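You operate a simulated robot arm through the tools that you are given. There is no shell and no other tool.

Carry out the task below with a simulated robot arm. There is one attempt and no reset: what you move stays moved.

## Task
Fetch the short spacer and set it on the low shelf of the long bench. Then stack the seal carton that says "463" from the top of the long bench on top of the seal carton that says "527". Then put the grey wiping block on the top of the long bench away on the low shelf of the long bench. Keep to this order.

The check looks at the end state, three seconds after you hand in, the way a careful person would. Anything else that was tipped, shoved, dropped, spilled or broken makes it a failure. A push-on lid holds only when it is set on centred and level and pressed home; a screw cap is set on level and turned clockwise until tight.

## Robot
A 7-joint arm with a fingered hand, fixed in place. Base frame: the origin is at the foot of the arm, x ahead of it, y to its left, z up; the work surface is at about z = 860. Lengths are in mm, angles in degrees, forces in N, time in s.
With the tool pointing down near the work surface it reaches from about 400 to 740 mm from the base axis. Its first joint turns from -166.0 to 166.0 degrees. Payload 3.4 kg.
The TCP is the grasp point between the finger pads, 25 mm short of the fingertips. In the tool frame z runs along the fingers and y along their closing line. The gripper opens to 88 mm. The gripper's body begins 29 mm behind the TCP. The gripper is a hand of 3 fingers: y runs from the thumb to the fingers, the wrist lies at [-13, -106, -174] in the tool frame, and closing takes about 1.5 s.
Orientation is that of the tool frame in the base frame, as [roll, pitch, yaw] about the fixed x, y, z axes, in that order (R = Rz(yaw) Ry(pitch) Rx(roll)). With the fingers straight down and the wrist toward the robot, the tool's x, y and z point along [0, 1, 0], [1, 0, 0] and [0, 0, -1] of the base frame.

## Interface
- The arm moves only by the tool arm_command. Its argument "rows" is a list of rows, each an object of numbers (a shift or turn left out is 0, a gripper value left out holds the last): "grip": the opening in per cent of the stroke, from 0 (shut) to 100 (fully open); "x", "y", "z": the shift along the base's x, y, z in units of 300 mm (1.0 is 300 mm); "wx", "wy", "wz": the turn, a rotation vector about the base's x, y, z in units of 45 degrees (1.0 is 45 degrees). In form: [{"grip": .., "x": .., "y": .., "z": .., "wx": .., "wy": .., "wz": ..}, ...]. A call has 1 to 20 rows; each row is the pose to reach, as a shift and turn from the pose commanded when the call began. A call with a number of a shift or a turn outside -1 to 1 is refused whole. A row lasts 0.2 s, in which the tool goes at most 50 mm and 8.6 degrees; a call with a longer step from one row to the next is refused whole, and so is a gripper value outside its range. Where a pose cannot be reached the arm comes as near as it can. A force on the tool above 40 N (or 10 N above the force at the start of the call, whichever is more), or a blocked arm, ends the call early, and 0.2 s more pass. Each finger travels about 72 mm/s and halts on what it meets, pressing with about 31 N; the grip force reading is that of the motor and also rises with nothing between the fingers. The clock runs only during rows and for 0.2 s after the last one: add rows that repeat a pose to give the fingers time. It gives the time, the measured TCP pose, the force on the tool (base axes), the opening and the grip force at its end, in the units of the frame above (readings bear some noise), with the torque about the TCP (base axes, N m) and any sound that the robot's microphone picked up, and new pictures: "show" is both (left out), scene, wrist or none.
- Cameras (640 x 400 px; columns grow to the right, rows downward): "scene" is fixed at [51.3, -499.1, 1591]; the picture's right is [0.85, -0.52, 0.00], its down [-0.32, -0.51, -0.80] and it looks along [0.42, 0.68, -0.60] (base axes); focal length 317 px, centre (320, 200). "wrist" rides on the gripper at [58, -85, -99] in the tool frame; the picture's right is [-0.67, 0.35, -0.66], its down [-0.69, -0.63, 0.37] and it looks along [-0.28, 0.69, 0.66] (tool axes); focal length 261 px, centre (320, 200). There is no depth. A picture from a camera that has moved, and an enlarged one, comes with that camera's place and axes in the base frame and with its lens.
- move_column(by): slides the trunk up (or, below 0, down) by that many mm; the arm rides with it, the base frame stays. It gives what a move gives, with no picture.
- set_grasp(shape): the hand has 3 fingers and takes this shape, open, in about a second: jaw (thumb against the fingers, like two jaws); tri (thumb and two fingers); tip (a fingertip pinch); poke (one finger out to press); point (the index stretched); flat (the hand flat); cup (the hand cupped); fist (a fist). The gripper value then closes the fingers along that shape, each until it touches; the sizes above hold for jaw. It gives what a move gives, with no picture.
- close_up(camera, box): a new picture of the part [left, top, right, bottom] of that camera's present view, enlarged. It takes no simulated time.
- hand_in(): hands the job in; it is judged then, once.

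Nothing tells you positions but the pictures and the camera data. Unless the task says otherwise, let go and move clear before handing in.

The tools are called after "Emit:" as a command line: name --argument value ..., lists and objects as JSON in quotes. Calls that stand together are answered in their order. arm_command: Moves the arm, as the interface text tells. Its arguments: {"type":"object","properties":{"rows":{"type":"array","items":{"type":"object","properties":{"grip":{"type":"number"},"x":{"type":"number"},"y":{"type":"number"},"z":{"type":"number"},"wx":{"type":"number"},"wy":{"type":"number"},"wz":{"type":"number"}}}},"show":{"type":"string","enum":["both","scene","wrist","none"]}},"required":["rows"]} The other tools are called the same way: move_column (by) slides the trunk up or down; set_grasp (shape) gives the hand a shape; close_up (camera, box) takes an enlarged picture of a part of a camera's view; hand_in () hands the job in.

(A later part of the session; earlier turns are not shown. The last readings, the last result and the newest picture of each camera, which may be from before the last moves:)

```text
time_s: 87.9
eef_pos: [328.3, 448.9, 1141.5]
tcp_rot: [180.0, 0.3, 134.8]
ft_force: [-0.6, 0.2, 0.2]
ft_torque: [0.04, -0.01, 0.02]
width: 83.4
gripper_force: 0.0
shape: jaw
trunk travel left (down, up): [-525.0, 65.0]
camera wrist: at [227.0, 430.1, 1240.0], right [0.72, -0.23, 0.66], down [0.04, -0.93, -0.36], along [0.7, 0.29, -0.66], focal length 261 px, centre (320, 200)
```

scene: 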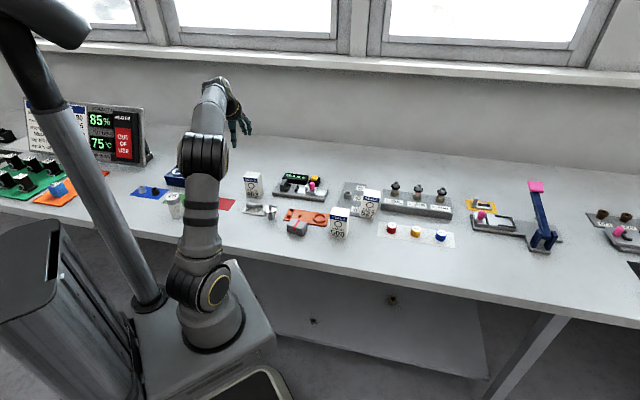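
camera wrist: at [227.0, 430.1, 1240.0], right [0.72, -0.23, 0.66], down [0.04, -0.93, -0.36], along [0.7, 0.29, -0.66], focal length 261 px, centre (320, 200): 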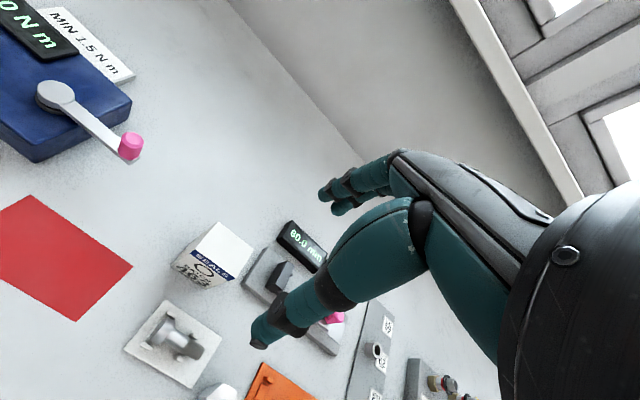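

Over the carton region now. I'll zoom on the 463 carton in the wrist view to get its position and heading.

Emit:
close_up --camera "wrist" --box '[150, 200, 278, 300]'

```text
4.00 times, centred on (214, 250) of wrist
camera zoom: at [227.0, 430.1, 1240.0], right [0.72, -0.23, 0.66], down [0.04, -0.93, -0.36], along [0.7, 0.29, -0.66], focal length 1043 px, centre (744, 0)
```

zoom: 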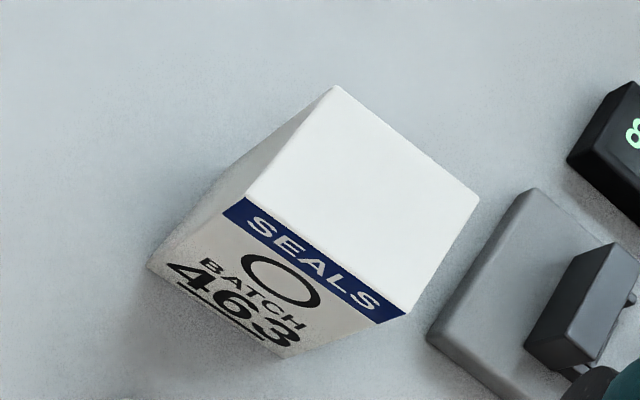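

Carton 463's top centre is at about (357, 487) with its depth axis at 46.9°, so yaw 137 fits. I'll centre above it with a 66 mm opening and descend to just over its top.

Emit:
arm_command --rows '[{"x": 0.05, "y": 0.06, "wz": 0.046, "grip": 75}, {"x": 0.097, "y": 0.125, "z": -0.08, "wz": 0.046}, {"x": 0.097, "y": 0.125, "z": -0.2, "wz": 0.046}, {"x": 0.097, "y": 0.125, "z": -0.32, "wz": 0.046}, {"x": 0.097, "y": 0.125, "z": -0.42, "wz": 0.046}, {"x": 0.097, "y": 0.125, "z": -0.42, "wz": 0.046}]' --show "both"

Emit:
close_up --camera "wrist" --box '[180, 170, 380, 350]'

Emit:
close_up --camera "scene" --box '[210, 140, 306, 200]'

```text
time_s: 89.3
eef_pos: [355.9, 486.4, 1017.8]
tcp_rot: [179.9, 0.2, 136.8]
ft_force: [0.3, 0.0, 0.3]
ft_torque: [0.02, -0.04, 0.02]
width: 66.4
gripper_force: 0.0
shape: jaw
trunk travel left (down, up): [-525.0, 65.0]
camera wrist: at [255.5, 463.9, 1116.9], right [0.72, -0.2, 0.66], down [0.07, -0.93, -0.36], along [0.69, 0.31, -0.66], focal length 261 px, centre (320, 200)
```

scene: 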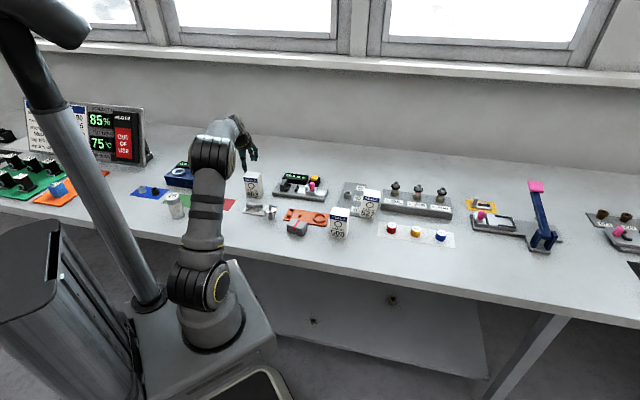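
wrist: 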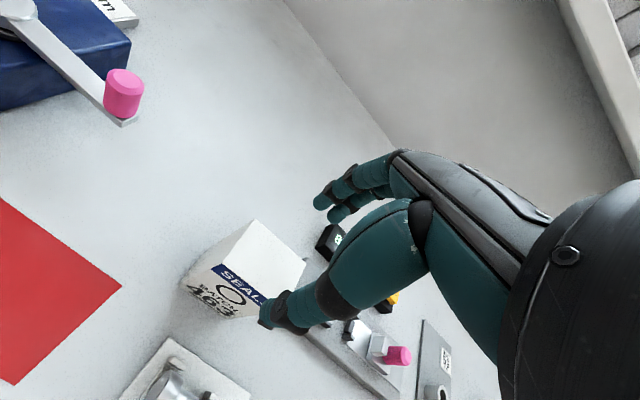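

```text
2.22 times, centred on (280, 260) of wrist
camera zoom: at [255.5, 463.9, 1116.9], right [0.72, -0.2, 0.66], down [0.07, -0.93, -0.36], along [0.69, 0.31, -0.66], focal length 579 px, centre (409, 67)
```

zoom: 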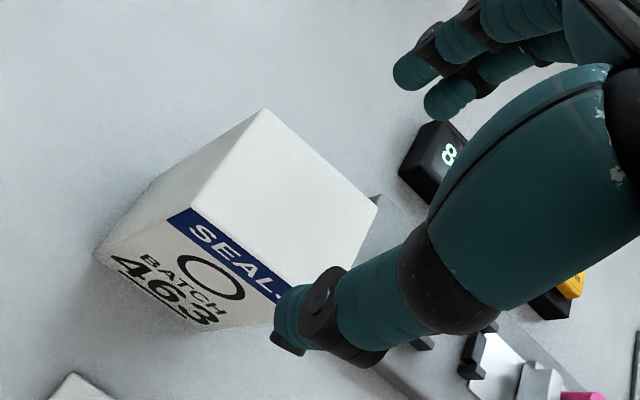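

```text
6.67 times, centred on (258, 170) of scene
camera zoom: at [51.3, -499.1, 1591.0], right [0.85, -0.52, 0.0], down [-0.32, -0.51, -0.8], along [0.42, 0.68, -0.6], focal length 2111 px, centre (733, 400)
```

zoom: 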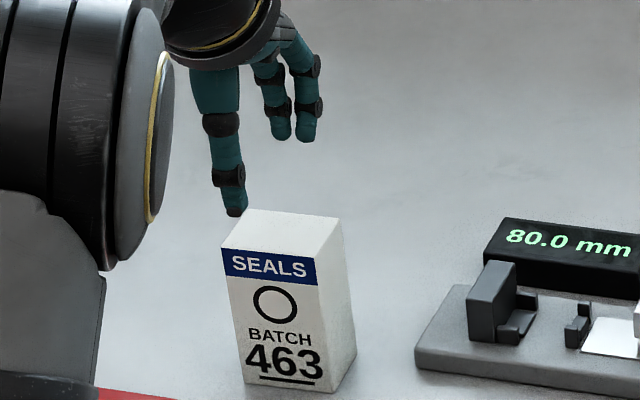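

Alignment is good to ~3 mm; I'll shift by 2 mm each axis and descend around the carton.

Emit:
arm_command --rows '[{"x": 0.007, "y": 0.007, "z": -0.04}, {"x": 0.007, "y": 0.007, "z": -0.1}, {"x": 0.007, "y": 0.007, "z": -0.16}, {"x": 0.007, "y": 0.007, "z": -0.22}, {"x": 0.007, "y": 0.007, "z": -0.27}, {"x": 0.007, "y": 0.007, "z": -0.3}, {"x": 0.007, "y": 0.007, "z": -0.3}]' --show "both"

Emit:
close_up --camera "wrist" --box '[180, 170, 380, 350]'

Emit:
close_up --camera "scene" --box '[210, 150, 306, 220]'

```text
time_s: 90.9
eef_pos: [359.6, 490.0, 928.1]
tcp_rot: [179.9, 0.2, 136.7]
ft_force: [-0.5, 0.1, 0.7]
ft_torque: [0.04, -0.04, 0.01]
width: 66.4
gripper_force: 0.0
shape: jaw
trunk travel left (down, up): [-525.0, 65.0]
camera wrist: at [258.4, 466.8, 1026.1], right [0.72, -0.2, 0.66], down [0.07, -0.93, -0.36], along [0.69, 0.31, -0.66], focal length 261 px, centre (320, 200)
```

scene: 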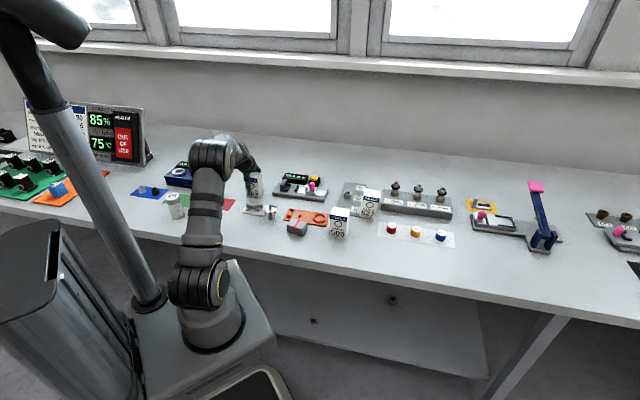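
wrist: 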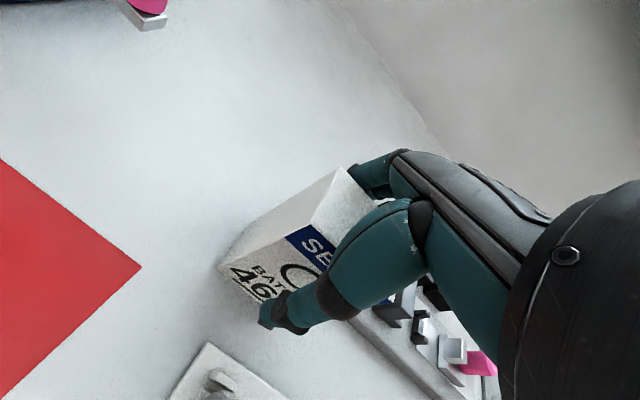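

```text
2.22 times, centred on (280, 260) of wrist
camera zoom: at [258.4, 466.8, 1026.1], right [0.72, -0.2, 0.66], down [0.07, -0.93, -0.36], along [0.69, 0.31, -0.66], focal length 579 px, centre (409, 67)
```

zoom: 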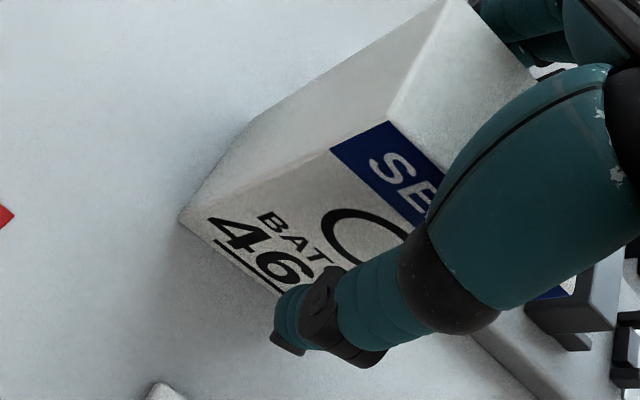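

```text
5.71 times, centred on (258, 185) of scene
camera zoom: at [51.3, -499.1, 1591.0], right [0.85, -0.52, 0.0], down [-0.32, -0.51, -0.8], along [0.42, 0.68, -0.6], focal length 1809 px, centre (674, 286)
```

zoom: 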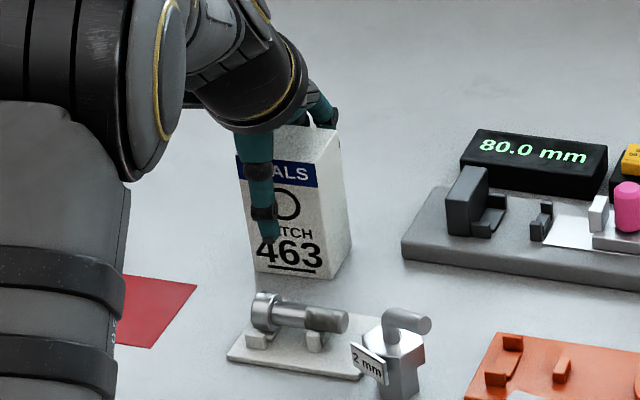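

Palm clearance over the carton top is only a few mm, so I'll rise 7 mm and then close.

Emit:
arm_command --rows '[{"z": 0.024}, {"z": 0.024, "grip": 60}, {"z": 0.024, "grip": 50}, {"z": 0.024, "grip": 40}, {"z": 0.024, "grip": 30}, {"z": 0.024, "grip": 30}, {"z": 0.024, "grip": 30}, {"z": 0.024, "grip": 30}]' --show "both"

Emit:
close_up --camera "wrist" --box '[180, 170, 380, 350]'

Emit:
close_up --camera "scene" --box '[210, 150, 306, 220]'

```text
time_s: 92.7
eef_pos: [359.6, 490.3, 935.9]
tcp_rot: [179.8, 0.2, 136.7]
ft_force: [-0.1, -0.5, 0.2]
ft_torque: [-0.01, 0.01, 0.0]
width: 35.9
gripper_force: 31.3
shape: jaw
trunk travel left (down, up): [-525.0, 65.0]
camera wrist: at [258.5, 467.5, 1034.1], right [0.72, -0.2, 0.66], down [0.07, -0.93, -0.36], along [0.69, 0.31, -0.66], focal length 261 px, centre (320, 200)
```

scene: 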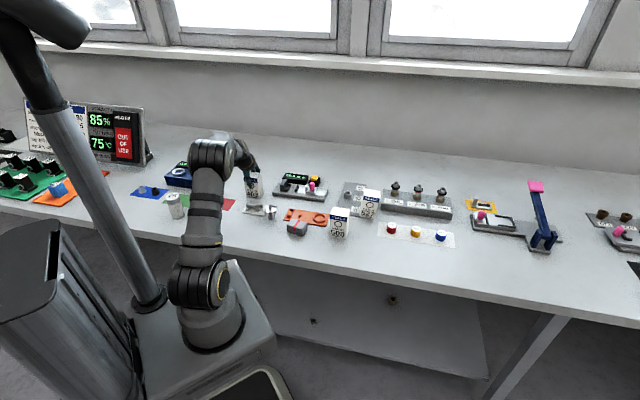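
wrist: 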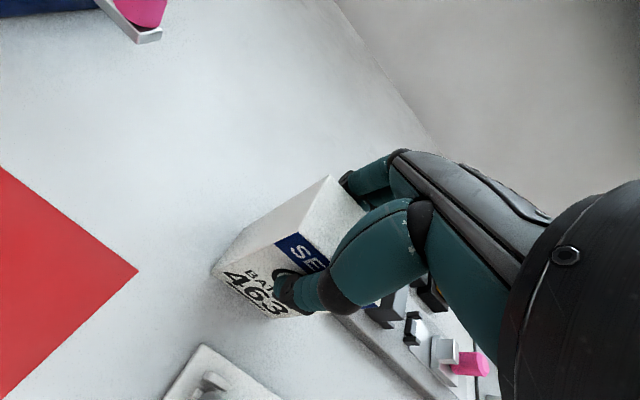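

```text
2.22 times, centred on (280, 260) of wrist
camera zoom: at [258.5, 467.5, 1034.1], right [0.72, -0.2, 0.66], down [0.07, -0.93, -0.36], along [0.69, 0.31, -0.66], focal length 579 px, centre (409, 67)
```

zoom: 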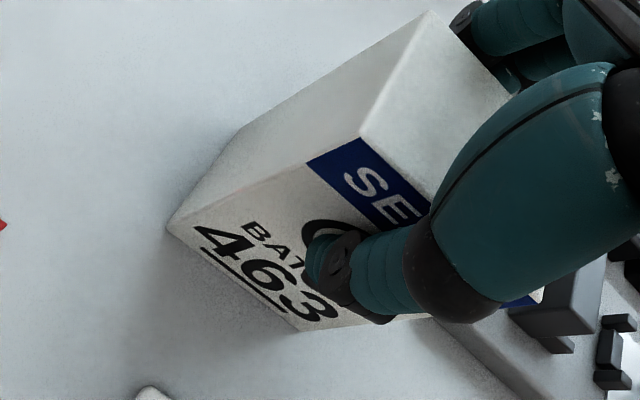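

```text
5.71 times, centred on (258, 185) of scene
camera zoom: at [51.3, -499.1, 1591.0], right [0.85, -0.52, 0.0], down [-0.32, -0.51, -0.8], along [0.42, 0.68, -0.6], focal length 1809 px, centre (674, 286)
```

zoom: 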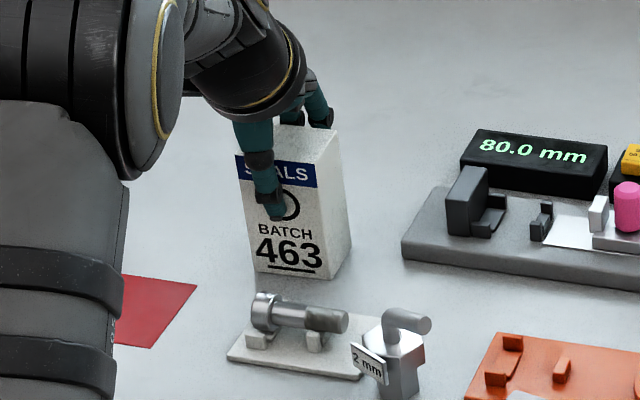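

The carton is gripped at 31 N. Lifting a little to verify.

Emit:
arm_command --rows '[{"z": 0.02}, {"z": 0.05}, {"z": 0.1}, {"z": 0.17}, {"z": 0.25}, {"z": 0.25}]' --show "both"

Emit:
close_up --camera "scene" --box '[210, 130, 306, 200]'

```text
time_s: 94.1
eef_pos: [358.0, 489.9, 1009.9]
tcp_rot: [179.9, 0.2, 136.8]
ft_force: [0.5, 0.4, 0.0]
ft_torque: [-0.02, 0.03, -0.03]
width: 36.0
gripper_force: 30.7
shape: jaw
trunk travel left (down, up): [-525.0, 65.0]
camera wrist: at [256.5, 467.3, 1108.7], right [0.72, -0.2, 0.66], down [0.07, -0.93, -0.36], along [0.69, 0.31, -0.66], focal length 261 px, centre (320, 200)
```

scene: 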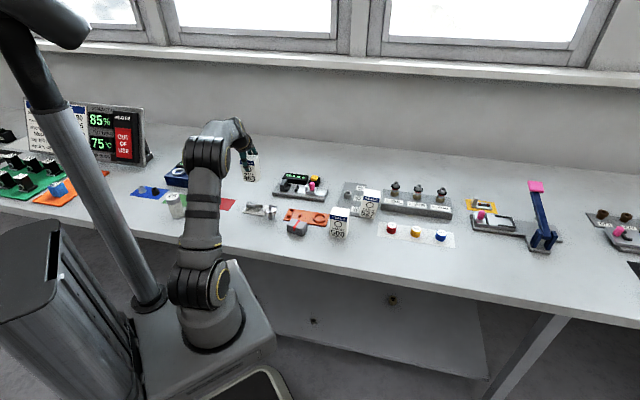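
wrist: 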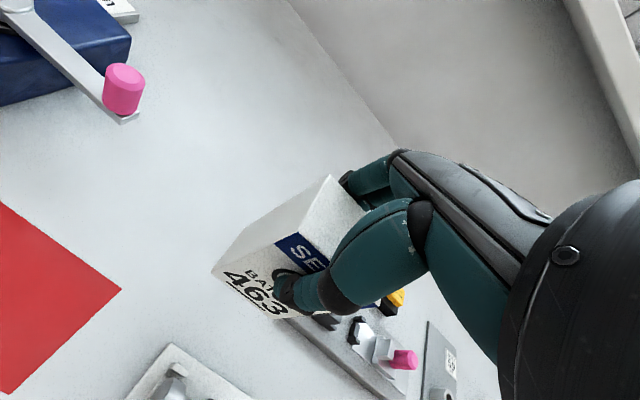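

```text
5.71 times, centred on (258, 165) of scene
camera zoom: at [51.3, -499.1, 1591.0], right [0.85, -0.52, 0.0], down [-0.32, -0.51, -0.8], along [0.42, 0.68, -0.6], focal length 1809 px, centre (674, 400)
```

zoom: 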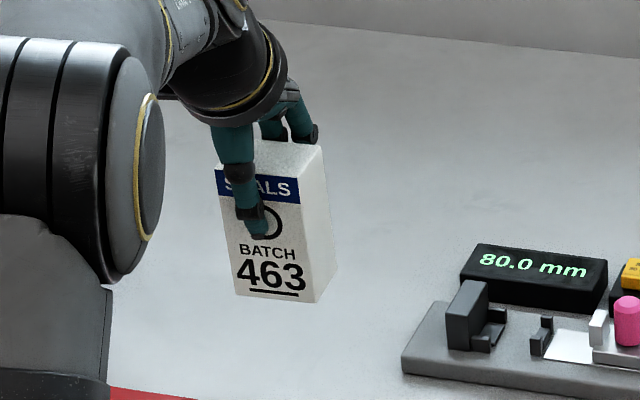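

Held well and level. I'll raise it and move to a vantage where the wrist camera can see carton 527 beside the held one.

Emit:
arm_command --rows '[{"z": 0.15}, {"z": 0.3}, {"x": 0.06, "y": -0.12, "z": 0.4, "wz": -0.1}, {"x": 0.12, "y": -0.24, "z": 0.47, "wz": -0.2}, {"x": 0.18, "y": -0.37, "z": 0.47, "wz": -0.3}, {"x": 0.25, "y": -0.5, "z": 0.47, "wz": -0.4}, {"x": 0.32, "y": -0.62, "z": 0.47, "wz": -0.5}, {"x": 0.39, "y": -0.74, "z": 0.47, "wz": -0.6}]' --show "none"

Emit:
arm_command --rows '[{"x": 0.07, "y": -0.12, "wz": -0.08}, {"x": 0.14, "y": -0.24, "wz": -0.15}, {"x": 0.21, "y": -0.36, "wz": -0.22}, {"x": 0.28, "y": -0.48, "wz": -0.29}, {"x": 0.35, "y": -0.6, "wz": -0.36}, {"x": 0.42, "y": -0.72, "wz": -0.44}, {"x": 0.42, "y": -0.72, "wz": -0.44}]' --show "both"

Emit:
close_up --camera "wrist" --box '[80, 110, 240, 250]'

```text
refused: row 3 steps farther than a row can; nothing moved
```

```text
time_s: 95.7
eef_pos: [484.3, 273.9, 1009.9]
tcp_rot: [179.9, 0.2, 116.8]
ft_force: [-0.1, -0.4, -0.1]
ft_torque: [0.01, 0.05, 0.01]
width: 35.7
gripper_force: 32.0
shape: jaw
trunk travel left (down, up): [-525.0, 65.0]
camera wrist: at [382.0, 286.0, 1108.8], right [0.61, -0.44, 0.66], down [-0.25, -0.9, -0.36], along [0.75, 0.06, -0.66], focal length 261 px, centre (320, 200)
```

scene: 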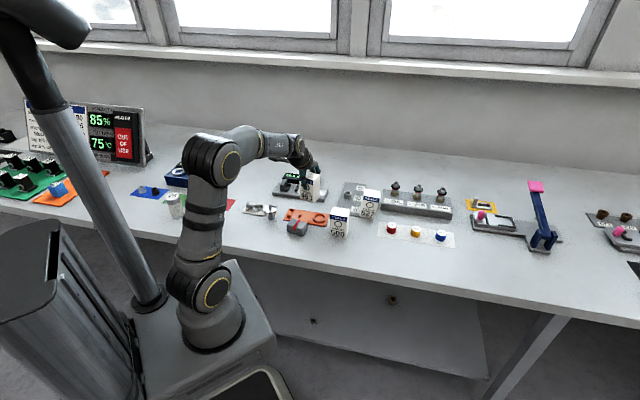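
wrist: 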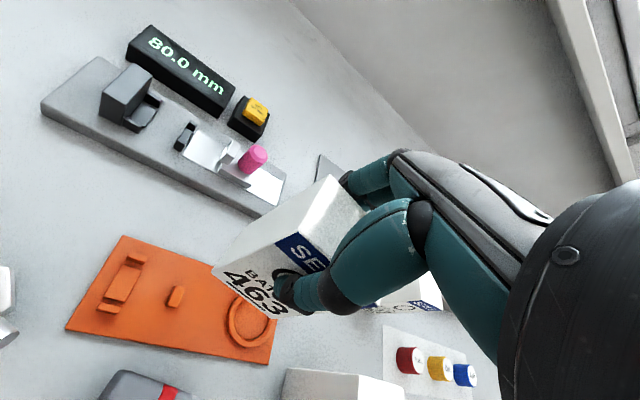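

```text
2.86 times, centred on (160, 180) of wrist
camera zoom: at [382.0, 286.0, 1108.8], right [0.61, -0.44, 0.66], down [-0.25, -0.9, -0.36], along [0.75, 0.06, -0.66], focal length 745 px, centre (777, 257)
```

zoom: 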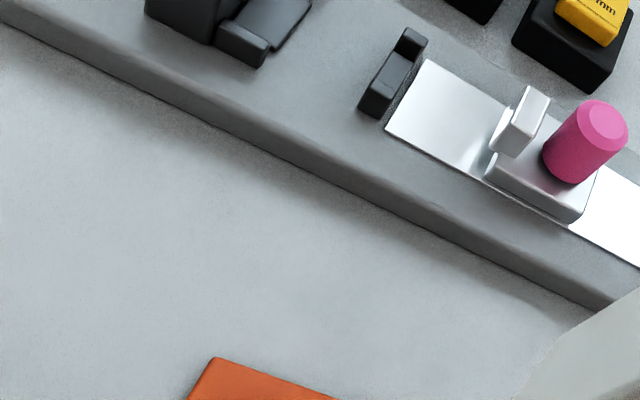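

The first call was refused (step too long) and the second ran at the lower height; it passed clear of everything, with no force. I'll now raise first, one call at a time.

Emit:
arm_command --rows '[{"z": 0.15}, {"z": 0.3}, {"z": 0.45}, {"z": 0.48}]' --show "none"

```text
time_s: 96.7
eef_pos: [483.7, 274.1, 1157.5]
tcp_rot: [179.9, 0.2, 117.1]
ft_force: [0.5, 0.0, -0.4]
ft_torque: [0.01, -0.03, 0.0]
width: 35.6
gripper_force: 30.8
shape: jaw
trunk travel left (down, up): [-525.0, 65.0]
```

Emit:
arm_command --rows '[{"x": 0.065, "y": -0.125, "wz": -0.1}, {"x": 0.13, "y": -0.25, "wz": -0.2}, {"x": 0.195, "y": -0.375, "wz": -0.3}, {"x": 0.26, "y": -0.5, "wz": -0.4}, {"x": 0.325, "y": -0.625, "wz": -0.5}, {"x": 0.39, "y": -0.75, "wz": -0.6}, {"x": 0.39, "y": -0.75, "wz": -0.6}]' --show "both"

Emit:
close_up --camera "wrist" --box '[70, 100, 250, 260]'

```text
time_s: 98.3
eef_pos: [602.5, 48.1, 1154.8]
tcp_rot: [180.0, 0.2, 89.9]
ft_force: [0.1, -0.9, -0.5]
ft_torque: [0.0, -0.02, 0.03]
width: 36.1
gripper_force: 31.3
shape: jaw
trunk travel left (down, up): [-525.0, 65.0]
camera wrist: at [517.9, 105.4, 1253.4], right [0.35, -0.67, 0.66], down [-0.63, -0.69, -0.36], along [0.69, -0.29, -0.66], focal length 261 px, centre (320, 200)
```

scene: 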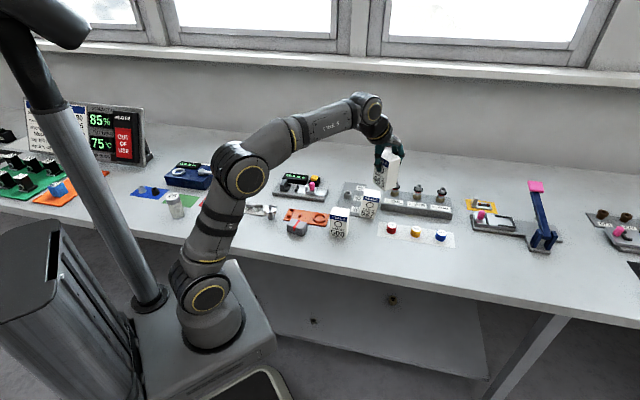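
wrist: 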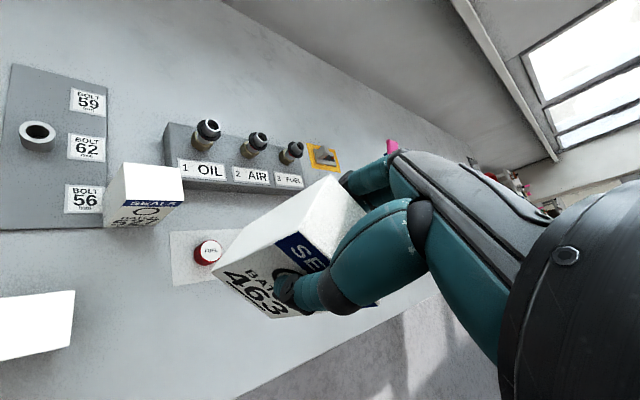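

```text
2.50 times, centred on (160, 180) of wrist
camera zoom: at [517.9, 105.4, 1253.4], right [0.35, -0.67, 0.66], down [-0.63, -0.69, -0.36], along [0.69, -0.29, -0.66], focal length 652 px, centre (720, 250)
```

zoom: 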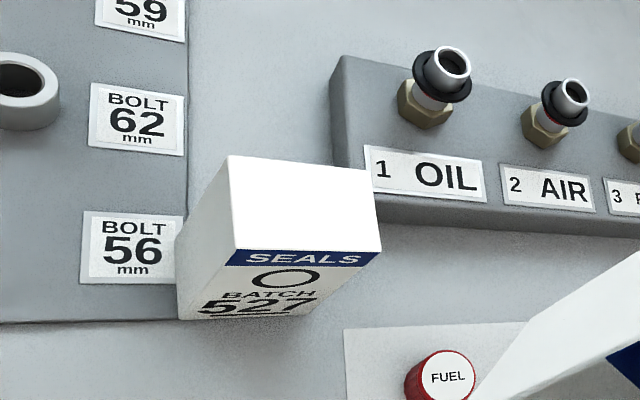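

Carton 527's top is fully visible now. Zooming in to measure its corners, and on the held carton's lower corners too.

Emit:
close_up --camera "wrist" --box '[96, 150, 192, 234]'

Emit:
close_up --camera "wrist" --box '[205, 165, 365, 325]'

Emit:
close_up --camera "scene" --box '[340, 130, 420, 230]'

```text
4.76 times, centred on (144, 192) of wrist
camera zoom: at [517.9, 105.4, 1253.4], right [0.35, -0.67, 0.66], down [-0.63, -0.69, -0.36], along [0.69, -0.29, -0.66], focal length 1241 px, centre (1158, 238)
```

zoom: 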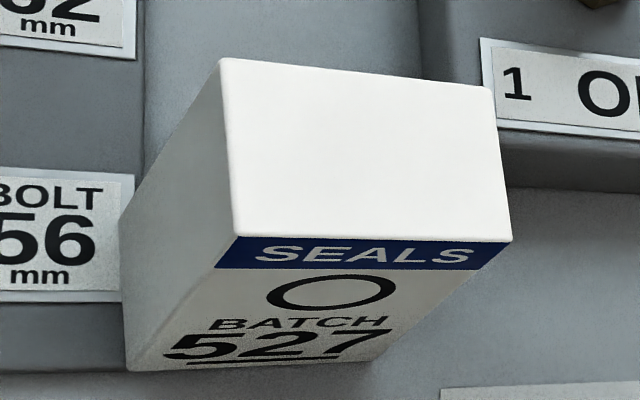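

```text
2.50 times, centred on (285, 245) of wrist
camera zoom: at [517.9, 105.4, 1253.4], right [0.35, -0.67, 0.66], down [-0.63, -0.69, -0.36], along [0.69, -0.29, -0.66], focal length 652 px, centre (408, 88)
```

zoom: 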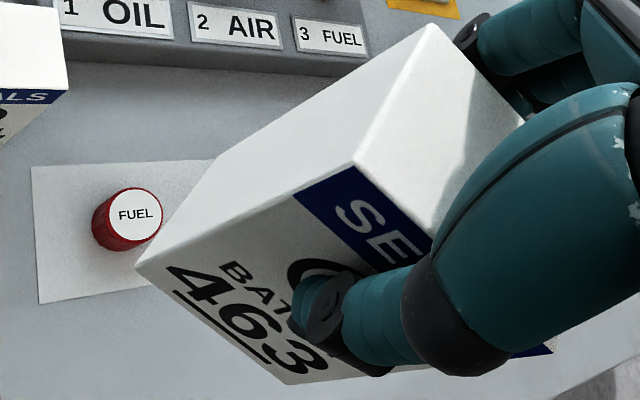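

```text
4.00 times, centred on (380, 180) of scene
camera zoom: at [51.3, -499.1, 1591.0], right [0.85, -0.52, 0.0], down [-0.32, -0.51, -0.8], along [0.42, 0.68, -0.6], focal length 1266 px, centre (80, 280)
```

zoom: 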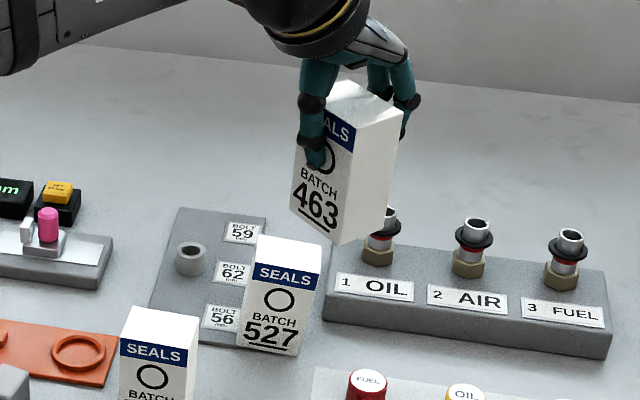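

Emit:
close_up --camera "scene" --box '[340, 180, 404, 220]'

```text
10.00 times, centred on (372, 200) of scene
camera zoom: at [51.3, -499.1, 1591.0], right [0.85, -0.52, 0.0], down [-0.32, -0.51, -0.8], along [0.42, 0.68, -0.6], focal length 3166 px, centre (-200, 200)
```

zoom: 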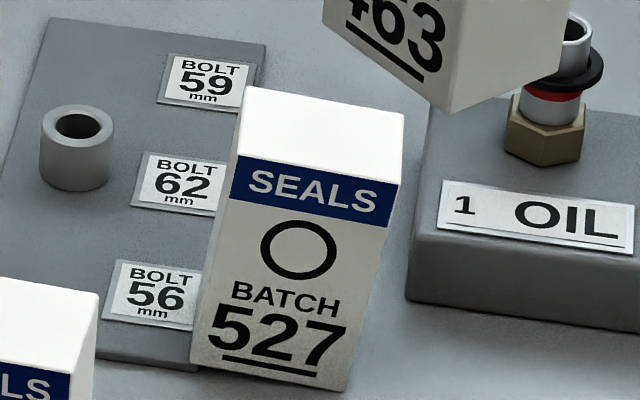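

Both cameras agree that carton 527's top is centred at about (663.7, 158) with nearly the same heading. I'll rotate back and hover the held carton above it.

Emit:
arm_command --rows '[{"x": 0.03, "y": 0.06, "wz": 0.15}, {"x": 0.06, "y": 0.12, "wz": 0.3}, {"x": 0.09, "y": 0.18, "wz": 0.45}, {"x": 0.12, "y": 0.24, "wz": 0.6}, {"x": 0.15, "y": 0.3, "wz": 0.75}, {"x": 0.18, "y": 0.35, "wz": 0.88}, {"x": 0.203, "y": 0.37, "wz": 1.0}, {"x": 0.203, "y": 0.37, "z": -0.1, "wz": 1.0}, {"x": 0.203, "y": 0.37, "z": -0.2, "wz": 1.0}, {"x": 0.203, "y": 0.37, "z": -0.25, "wz": 1.0}, {"x": 0.203, "y": 0.37, "z": -0.25, "wz": 1.0}]' --show "both"

Emit:
close_up --camera "scene" --box '[332, 150, 412, 220]'

Emit:
close_up --camera "wrist" --box '[150, 150, 350, 350]'

```text
time_s: 100.7
eef_pos: [658.6, 159.3, 1076.0]
tcp_rot: [-180.0, 0.2, 135.0]
ft_force: [-0.1, 0.0, -1.3]
ft_torque: [0.0, -0.03, -0.02]
width: 35.4
gripper_force: 30.9
shape: jaw
out of reach, approached as far as the arm can: row 5, 6, 7, 8, 9, 10, 11
trunk travel left (down, up): [-525.0, 65.0]
camera wrist: at [557.0, 138.4, 1175.7], right [0.72, -0.23, 0.66], down [0.04, -0.93, -0.36], along [0.69, 0.29, -0.66], focal length 261 px, centre (320, 200)
```

scene: 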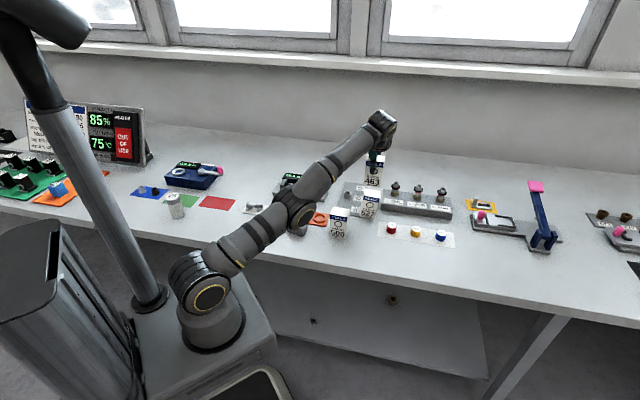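
wrist: 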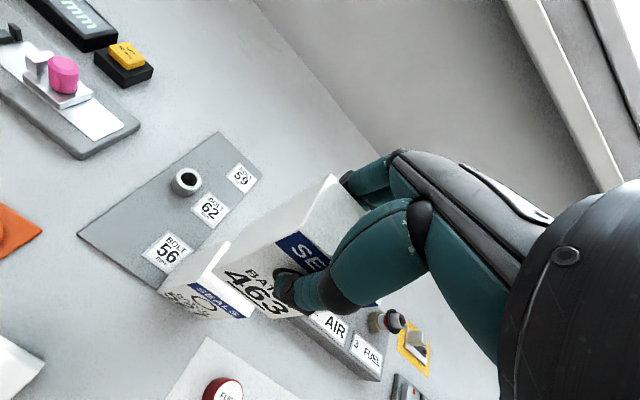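

```text
5.71 times, centred on (372, 185) of scene
camera zoom: at [51.3, -499.1, 1591.0], right [0.85, -0.52, 0.0], down [-0.32, -0.51, -0.8], along [0.42, 0.68, -0.6], focal length 1809 px, centre (23, 286)
```

zoom: 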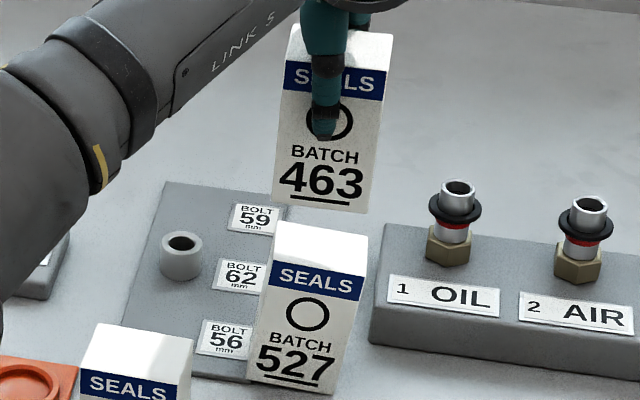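

```text
2.00 times, centred on (250, 250) of wrist
camera zoom: at [557.0, 138.4, 1175.7], right [0.72, -0.23, 0.66], down [0.04, -0.93, -0.36], along [0.69, 0.29, -0.66], focal length 521 px, centre (460, 100)
```

zoom: 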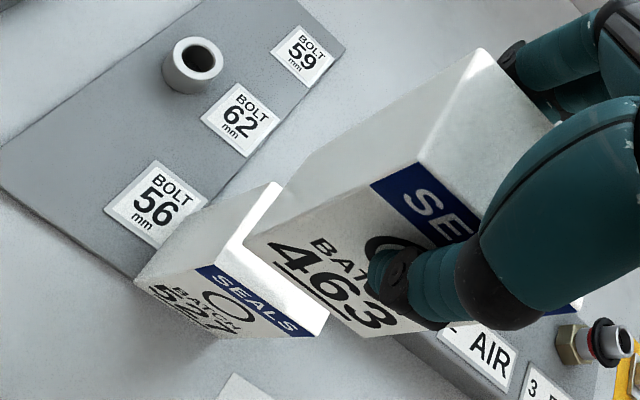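

The arm is near full stretch there (x short by ~5 mm). Raising the trunk 60 mm puts the shoulder closer to working height and gives more reach.

Emit:
move_column --by 60

Emit:
arm_command --rows '[{"z": -0.05}, {"z": -0.12}, {"z": -0.17}, {"z": -0.2}, {"z": -0.2}]' --show "none"

```text
time_s: 101.7
eef_pos: [658.8, 157.7, 1137.0]
tcp_rot: [-180.0, 0.2, 135.1]
ft_force: [0.1, -0.7, -1.1]
ft_torque: [0.02, -0.01, 0.0]
width: 35.3
gripper_force: 31.1
shape: jaw
trunk travel left (down, up): [-585.0, 5.0]
```

```text
time_s: 102.9
eef_pos: [673.4, 161.4, 1086.7]
tcp_rot: [179.9, 0.2, 135.0]
ft_force: [0.1, 0.4, -0.5]
ft_torque: [-0.03, -0.01, 0.02]
width: 35.4
gripper_force: 31.2
shape: jaw
out of reach, approached as far as the arm can: row 1, 2, 3, 4, 5
trunk travel left (down, up): [-585.0, 5.0]
```

Emit:
arm_command --rows '[{"z": 0.0}, {"z": 0.0}]' --show "both"

```text
time_s: 103.5
eef_pos: [673.5, 161.7, 1087.0]
tcp_rot: [180.0, 0.2, 135.0]
ft_force: [0.9, 0.4, -1.2]
ft_torque: [-0.02, 0.01, 0.01]
width: 35.4
gripper_force: 30.8
shape: jaw
trunk travel left (down, up): [-585.0, 5.0]
camera wrist: at [572.2, 141.7, 1184.2], right [0.72, -0.23, 0.66], down [0.04, -0.93, -0.36], along [0.69, 0.29, -0.66], focal length 261 px, centre (320, 200)
```

scene: 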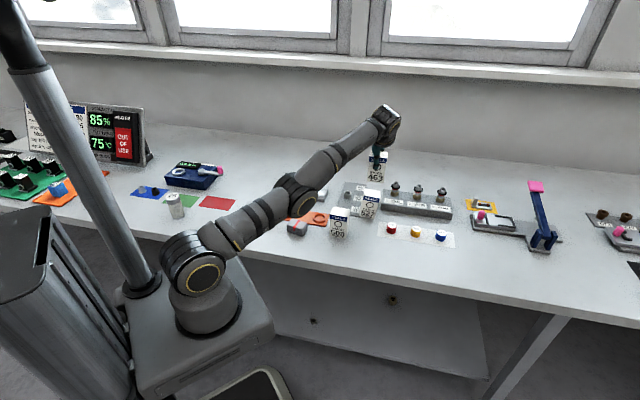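
wrist: 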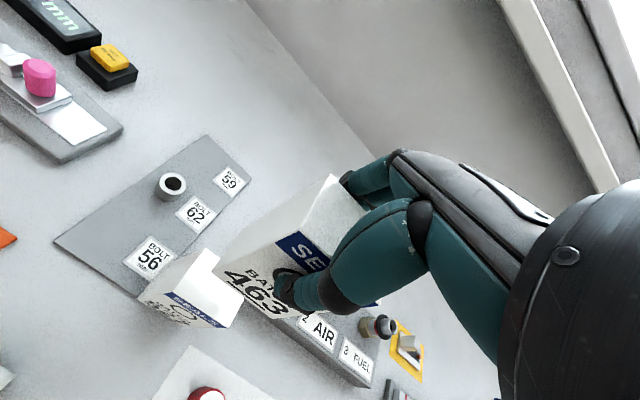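

The arm had gone fully straight. I'll pull the hand back toward the robot to let the elbow bend again, then re-approach from inside.

Emit:
arm_command --rows '[{"x": -0.08, "y": -0.02, "z": 0.05}, {"x": -0.16, "y": -0.04, "z": 0.1}, {"x": -0.25, "y": -0.06, "z": 0.12}, {"x": -0.32, "y": -0.08, "z": 0.12}, {"x": -0.32, "y": -0.08, "z": 0.12}]' --show "scene"

```text
time_s: 104.7
eef_pos: [651.3, 145.1, 1158.6]
tcp_rot: [-180.0, 0.2, 135.1]
ft_force: [0.5, 0.0, -0.8]
ft_torque: [0.0, 0.03, 0.02]
width: 35.2
gripper_force: 31.3
shape: jaw
out of reach, approached as far as the arm can: row 1, 2, 3, 4, 5
trunk travel left (down, up): [-585.0, 5.0]
```

scene: 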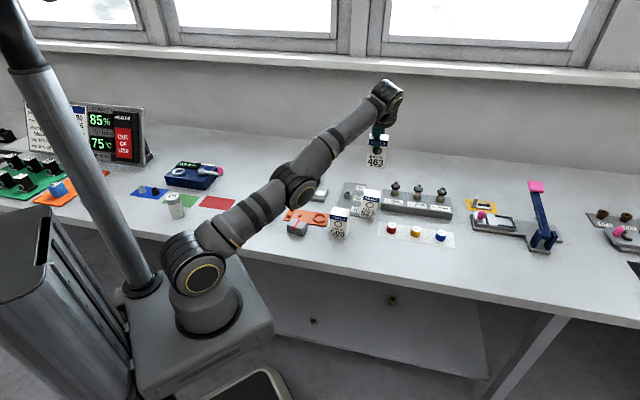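

Emit:
arm_command --rows '[{"x": -0.05, "z": 0.0}, {"x": -0.1, "z": 0.0}, {"x": -0.15, "z": 0.0}, {"x": -0.2, "z": 0.0}, {"x": -0.25, "z": 0.0}, {"x": -0.3, "z": 0.0}]' --show "scene"

```text
time_s: 106.1
eef_pos: [637.8, 150.4, 1186.7]
tcp_rot: [180.0, 0.2, 135.0]
ft_force: [0.2, 0.2, -1.6]
ft_torque: [0.03, -0.01, 0.03]
width: 35.6
gripper_force: 30.6
shape: jaw
out of reach, approached as far as the arm can: row 1, 2, 3, 4, 5, 6
trunk travel left (down, up): [-585.0, 5.0]
```

scene: 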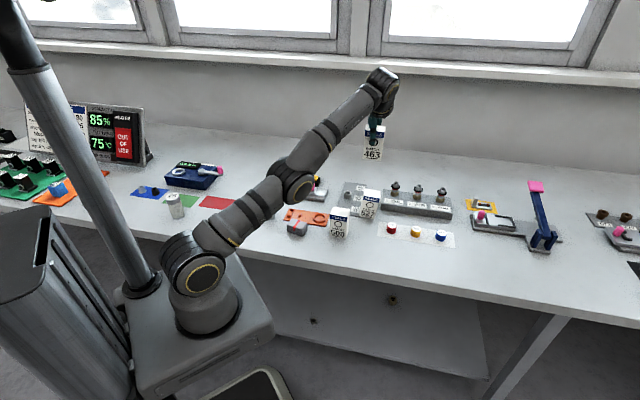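

The solver seems stuck with a straight elbow. I'll try a combined inward-and-downward motion to make the elbow bend (the carton bottom still stays well above everything).

Emit:
arm_command --rows '[{"x": -0.1, "z": -0.04}, {"x": -0.2, "z": -0.08}, {"x": -0.3, "z": -0.12}, {"x": -0.4, "z": -0.16}, {"x": -0.5, "z": -0.2}, {"x": -0.6, "z": -0.2}]' --show "scene"

```text
time_s: 107.5
eef_pos: [623.6, 184.0, 1201.4]
tcp_rot: [180.0, 0.1, 135.0]
ft_force: [0.9, 0.8, -1.2]
ft_torque: [0.0, -0.01, 0.03]
width: 35.3
gripper_force: 30.4
shape: jaw
out of reach, approached as far as the arm can: row 1, 2, 3, 4, 5, 6
trunk travel left (down, up): [-585.0, 5.0]
```

scene: 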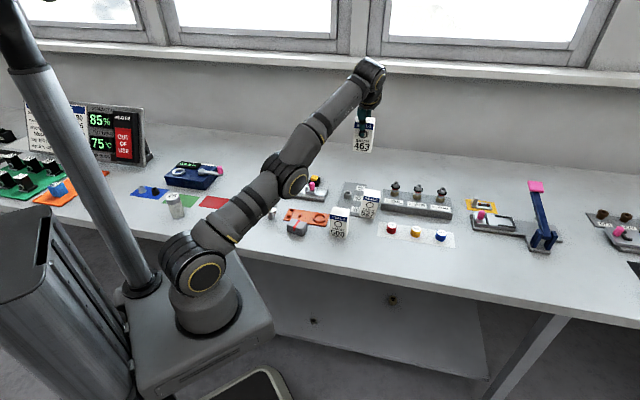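

The arm is still straight; the commanded point has drifted well inside the true position, so I'll first bring the commanded pose back close to the measured one to avoid any sudden jump.

Emit:
arm_command --rows '[{"x": 0.13, "y": 0.02, "z": 0.06}, {"x": 0.26, "y": 0.04, "z": 0.12}, {"x": 0.39, "y": 0.06, "z": 0.18}, {"x": 0.52, "y": 0.08, "z": 0.24}, {"x": 0.65, "y": 0.1, "z": 0.3}, {"x": 0.78, "y": 0.12, "z": 0.36}, {"x": 0.91, "y": 0.13, "z": 0.42}, {"x": 0.95, "y": 0.13, "z": 0.45}]' --show "scene"

```text
time_s: 109.3
eef_pos: [633.5, 177.7, 1193.1]
tcp_rot: [-180.0, 0.1, 135.0]
ft_force: [0.1, -0.1, -0.7]
ft_torque: [0.03, 0.03, 0.01]
width: 35.3
gripper_force: 30.9
shape: jaw
out of reach, approached as far as the arm can: row 1, 2, 3, 4, 5, 6, 7, 8
trunk travel left (down, up): [-585.0, 5.0]
```

scene: 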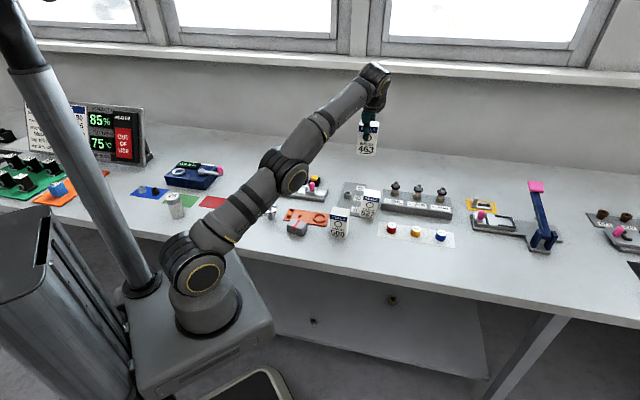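

Now I'll sweep the hand upward along its reach; tilting the forearm up should force the elbow to bend the right way.

Emit:
arm_command --rows '[{"x": -0.07, "y": -0.01, "z": 0.1}, {"x": -0.14, "y": -0.02, "z": 0.2}, {"x": -0.21, "y": -0.03, "z": 0.3}, {"x": -0.28, "y": -0.04, "z": 0.4}, {"x": -0.35, "y": -0.05, "z": 0.5}, {"x": -0.35, "y": -0.05, "z": 0.5}]' --show "scene"

```text
time_s: 110.7
eef_pos: [517.3, 152.4, 1347.5]
tcp_rot: [-180.0, 0.2, 134.9]
ft_force: [0.2, 0.9, -1.0]
ft_torque: [0.04, 0.0, 0.05]
width: 35.0
gripper_force: 31.5
shape: jaw
trunk travel left (down, up): [-585.0, 5.0]
```

scene: 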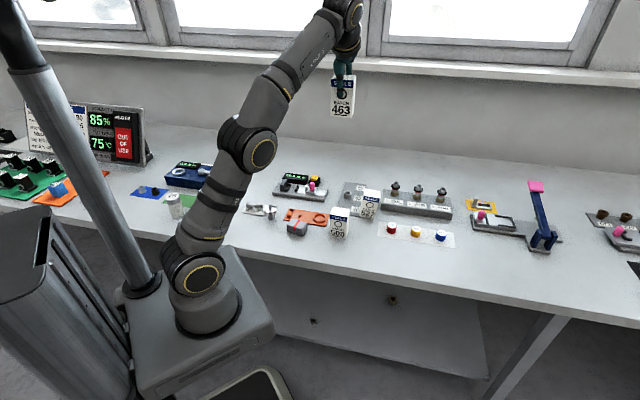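

Unlocked: that pose was reached exactly and the elbow is bending. I'll fold in further toward the robot.

Emit:
arm_command --rows '[{"x": -0.08, "y": -0.01, "z": -0.02}, {"x": -0.16, "y": -0.02, "z": -0.04}, {"x": -0.24, "y": -0.03, "z": -0.06}, {"x": -0.32, "y": -0.04, "z": -0.1}, {"x": -0.4, "y": -0.05, "z": -0.14}, {"x": -0.4, "y": -0.05, "z": -0.14}]' --show "scene"

```text
time_s: 112.1
eef_pos: [397.9, 136.4, 1304.6]
tcp_rot: [179.9, 0.2, 135.1]
ft_force: [0.0, -0.1, -1.6]
ft_torque: [0.01, -0.03, 0.02]
width: 35.3
gripper_force: 30.5
shape: jaw
trunk travel left (down, up): [-585.0, 5.0]
```

scene: 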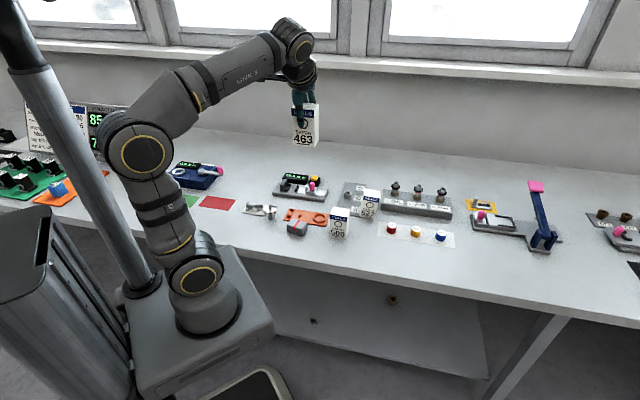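

The elbow is properly bent again. With the trunk up, the stack point is in reach if I approach low; moving to an intermediate point at z≈1110.

Emit:
arm_command --rows '[{"x": 0.09, "y": 0.01, "z": -0.11}, {"x": 0.18, "y": 0.02, "z": -0.22}, {"x": 0.27, "y": 0.03, "z": -0.33}, {"x": 0.36, "y": 0.04, "z": -0.44}, {"x": 0.45, "y": 0.045, "z": -0.55}, {"x": 0.54, "y": 0.045, "z": -0.65}, {"x": 0.54, "y": 0.045, "z": -0.65}]' --show "none"

```text
time_s: 113.7
eef_pos: [558.5, 149.7, 1108.8]
tcp_rot: [179.8, 0.4, 135.0]
ft_force: [-0.2, 0.5, -0.2]
ft_torque: [0.02, 0.01, -0.03]
width: 35.3
gripper_force: 31.2
shape: jaw
trunk travel left (down, up): [-585.0, 5.0]
```

Emit:
arm_command --rows '[{"x": 0.09, "y": 0.01, "z": -0.08}, {"x": 0.18, "y": 0.02, "z": -0.15}, {"x": 0.27, "y": 0.025, "z": -0.155}, {"x": 0.27, "y": 0.025, "z": -0.155}]' --show "scene"

```text
time_s: 114.7
eef_pos: [641.2, 159.0, 1063.1]
tcp_rot: [179.9, 0.2, 135.1]
ft_force: [0.7, 0.2, -1.2]
ft_torque: [0.01, 0.01, 0.0]
width: 35.0
gripper_force: 31.1
shape: jaw
trunk travel left (down, up): [-585.0, 5.0]
```

scene: 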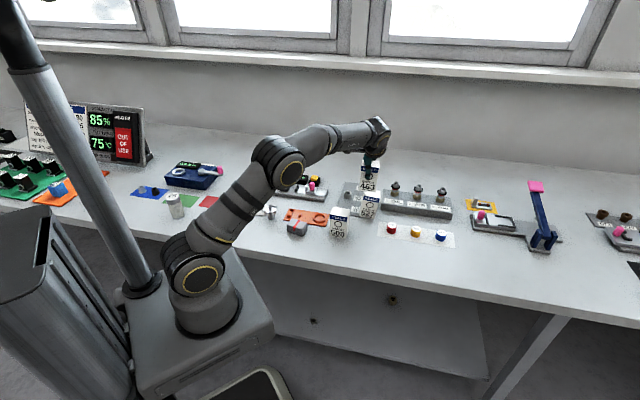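

Emit:
arm_command --rows '[{"x": 0.03, "z": -0.02}, {"x": 0.06, "z": -0.04}, {"x": 0.074, "z": -0.05}, {"x": 0.074, "z": -0.05}]' --show "both"

Emit:
close_up --camera "scene" --box '[332, 150, 412, 225]'

Emit:
close_up --camera "wrist" --box '[170, 160, 350, 340]'

```text
time_s: 115.7
eef_pos: [662.7, 157.4, 1048.4]
tcp_rot: [-180.0, 0.2, 135.0]
ft_force: [-0.5, 1.1, -0.3]
ft_torque: [0.01, 0.03, -0.01]
width: 35.4
gripper_force: 30.3
shape: jaw
trunk travel left (down, up): [-585.0, 5.0]
camera wrist: at [561.0, 137.2, 1146.5], right [0.72, -0.23, 0.66], down [0.04, -0.93, -0.36], along [0.69, 0.29, -0.66], focal length 261 px, centre (320, 200)
```

scene: 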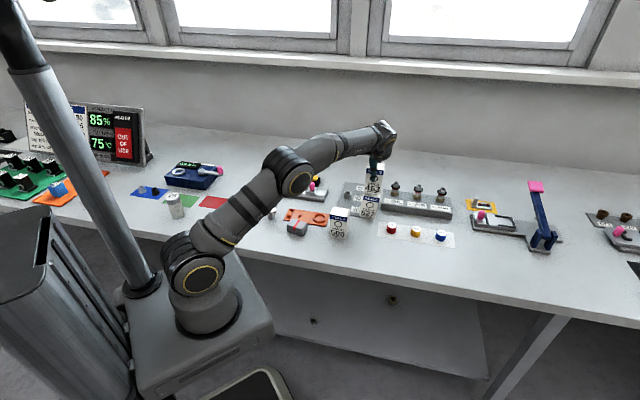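
wrist: 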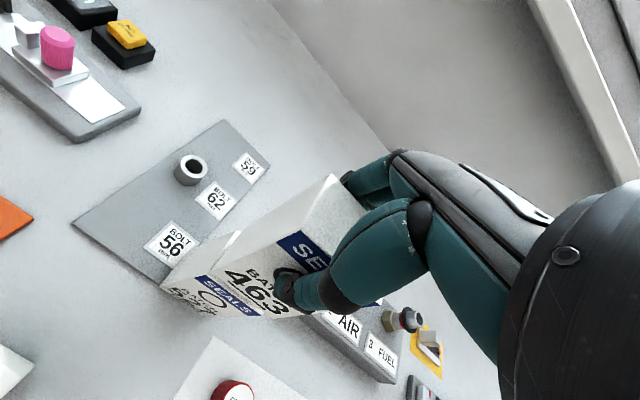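

```text
5.33 times, centred on (372, 188) of scene
camera zoom: at [51.3, -499.1, 1591.0], right [0.85, -0.52, 0.0], down [-0.32, -0.51, -0.8], along [0.42, 0.68, -0.6], focal length 1689 px, centre (43, 267)
```

zoom: 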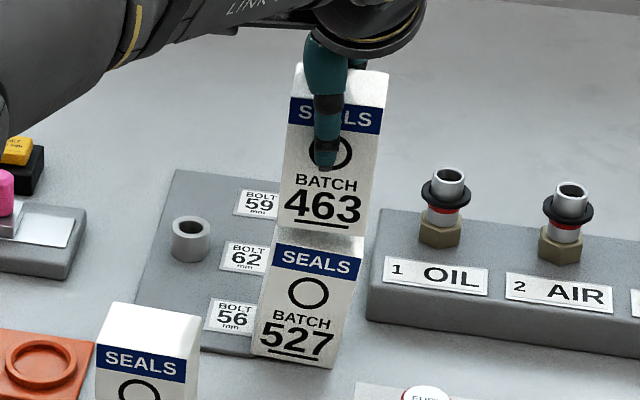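

```text
2.22 times, centred on (260, 250) of wrist
camera zoom: at [561.0, 137.2, 1146.5], right [0.72, -0.23, 0.66], down [0.04, -0.93, -0.36], along [0.69, 0.29, -0.66], focal length 579 px, centre (453, 89)
```

zoom: 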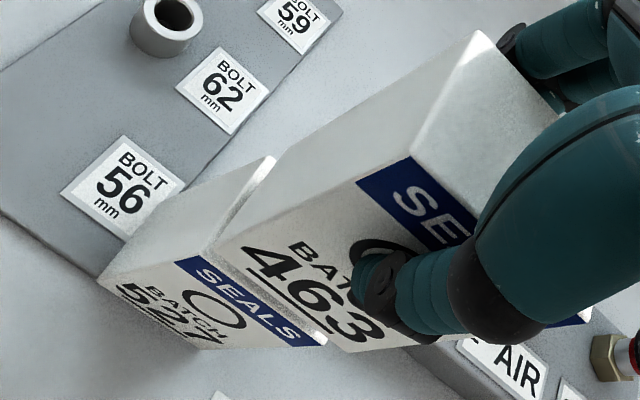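

The held carton is aligned over 527 to within about 2 mm, upright and parallel. I'll lower it to just above contact, then inch down.

Emit:
arm_command --rows '[{"y": 0.004, "z": -0.015}, {"y": 0.004, "z": -0.03}, {"y": 0.004, "z": -0.038}, {"y": 0.004, "z": -0.038}]' --show "none"

```text
time_s: 116.7
eef_pos: [663.6, 160.1, 1037.6]
tcp_rot: [179.9, 0.1, 135.0]
ft_force: [0.4, 0.5, -0.4]
ft_torque: [0.0, 0.0, -0.01]
width: 35.3
gripper_force: 30.6
shape: jaw
trunk travel left (down, up): [-585.0, 5.0]
```

Emit:
close_up --camera "scene" --box '[348, 170, 396, 215]'

Emit:
close_up --camera "wrist" --box '[170, 200, 310, 320]'

```text
8.89 times, centred on (372, 192) of scene
camera zoom: at [51.3, -499.1, 1591.0], right [0.85, -0.52, 0.0], down [-0.32, -0.51, -0.8], along [0.42, 0.68, -0.6], focal length 2814 px, centre (-142, 267)
```

zoom: 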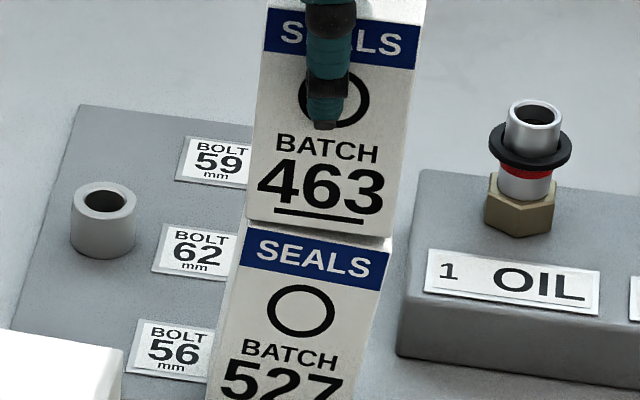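

```text
3.33 times, centred on (240, 260) of wrist
camera zoom: at [561.8, 138.8, 1135.6], right [0.72, -0.23, 0.66], down [0.04, -0.93, -0.36], along [0.7, 0.29, -0.66], focal length 869 px, centre (587, 0)
```

zoom: 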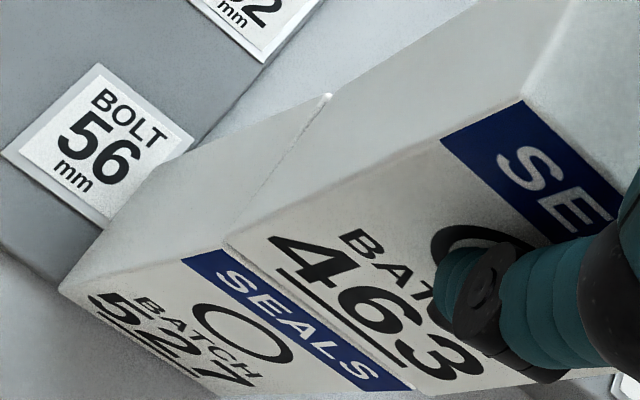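

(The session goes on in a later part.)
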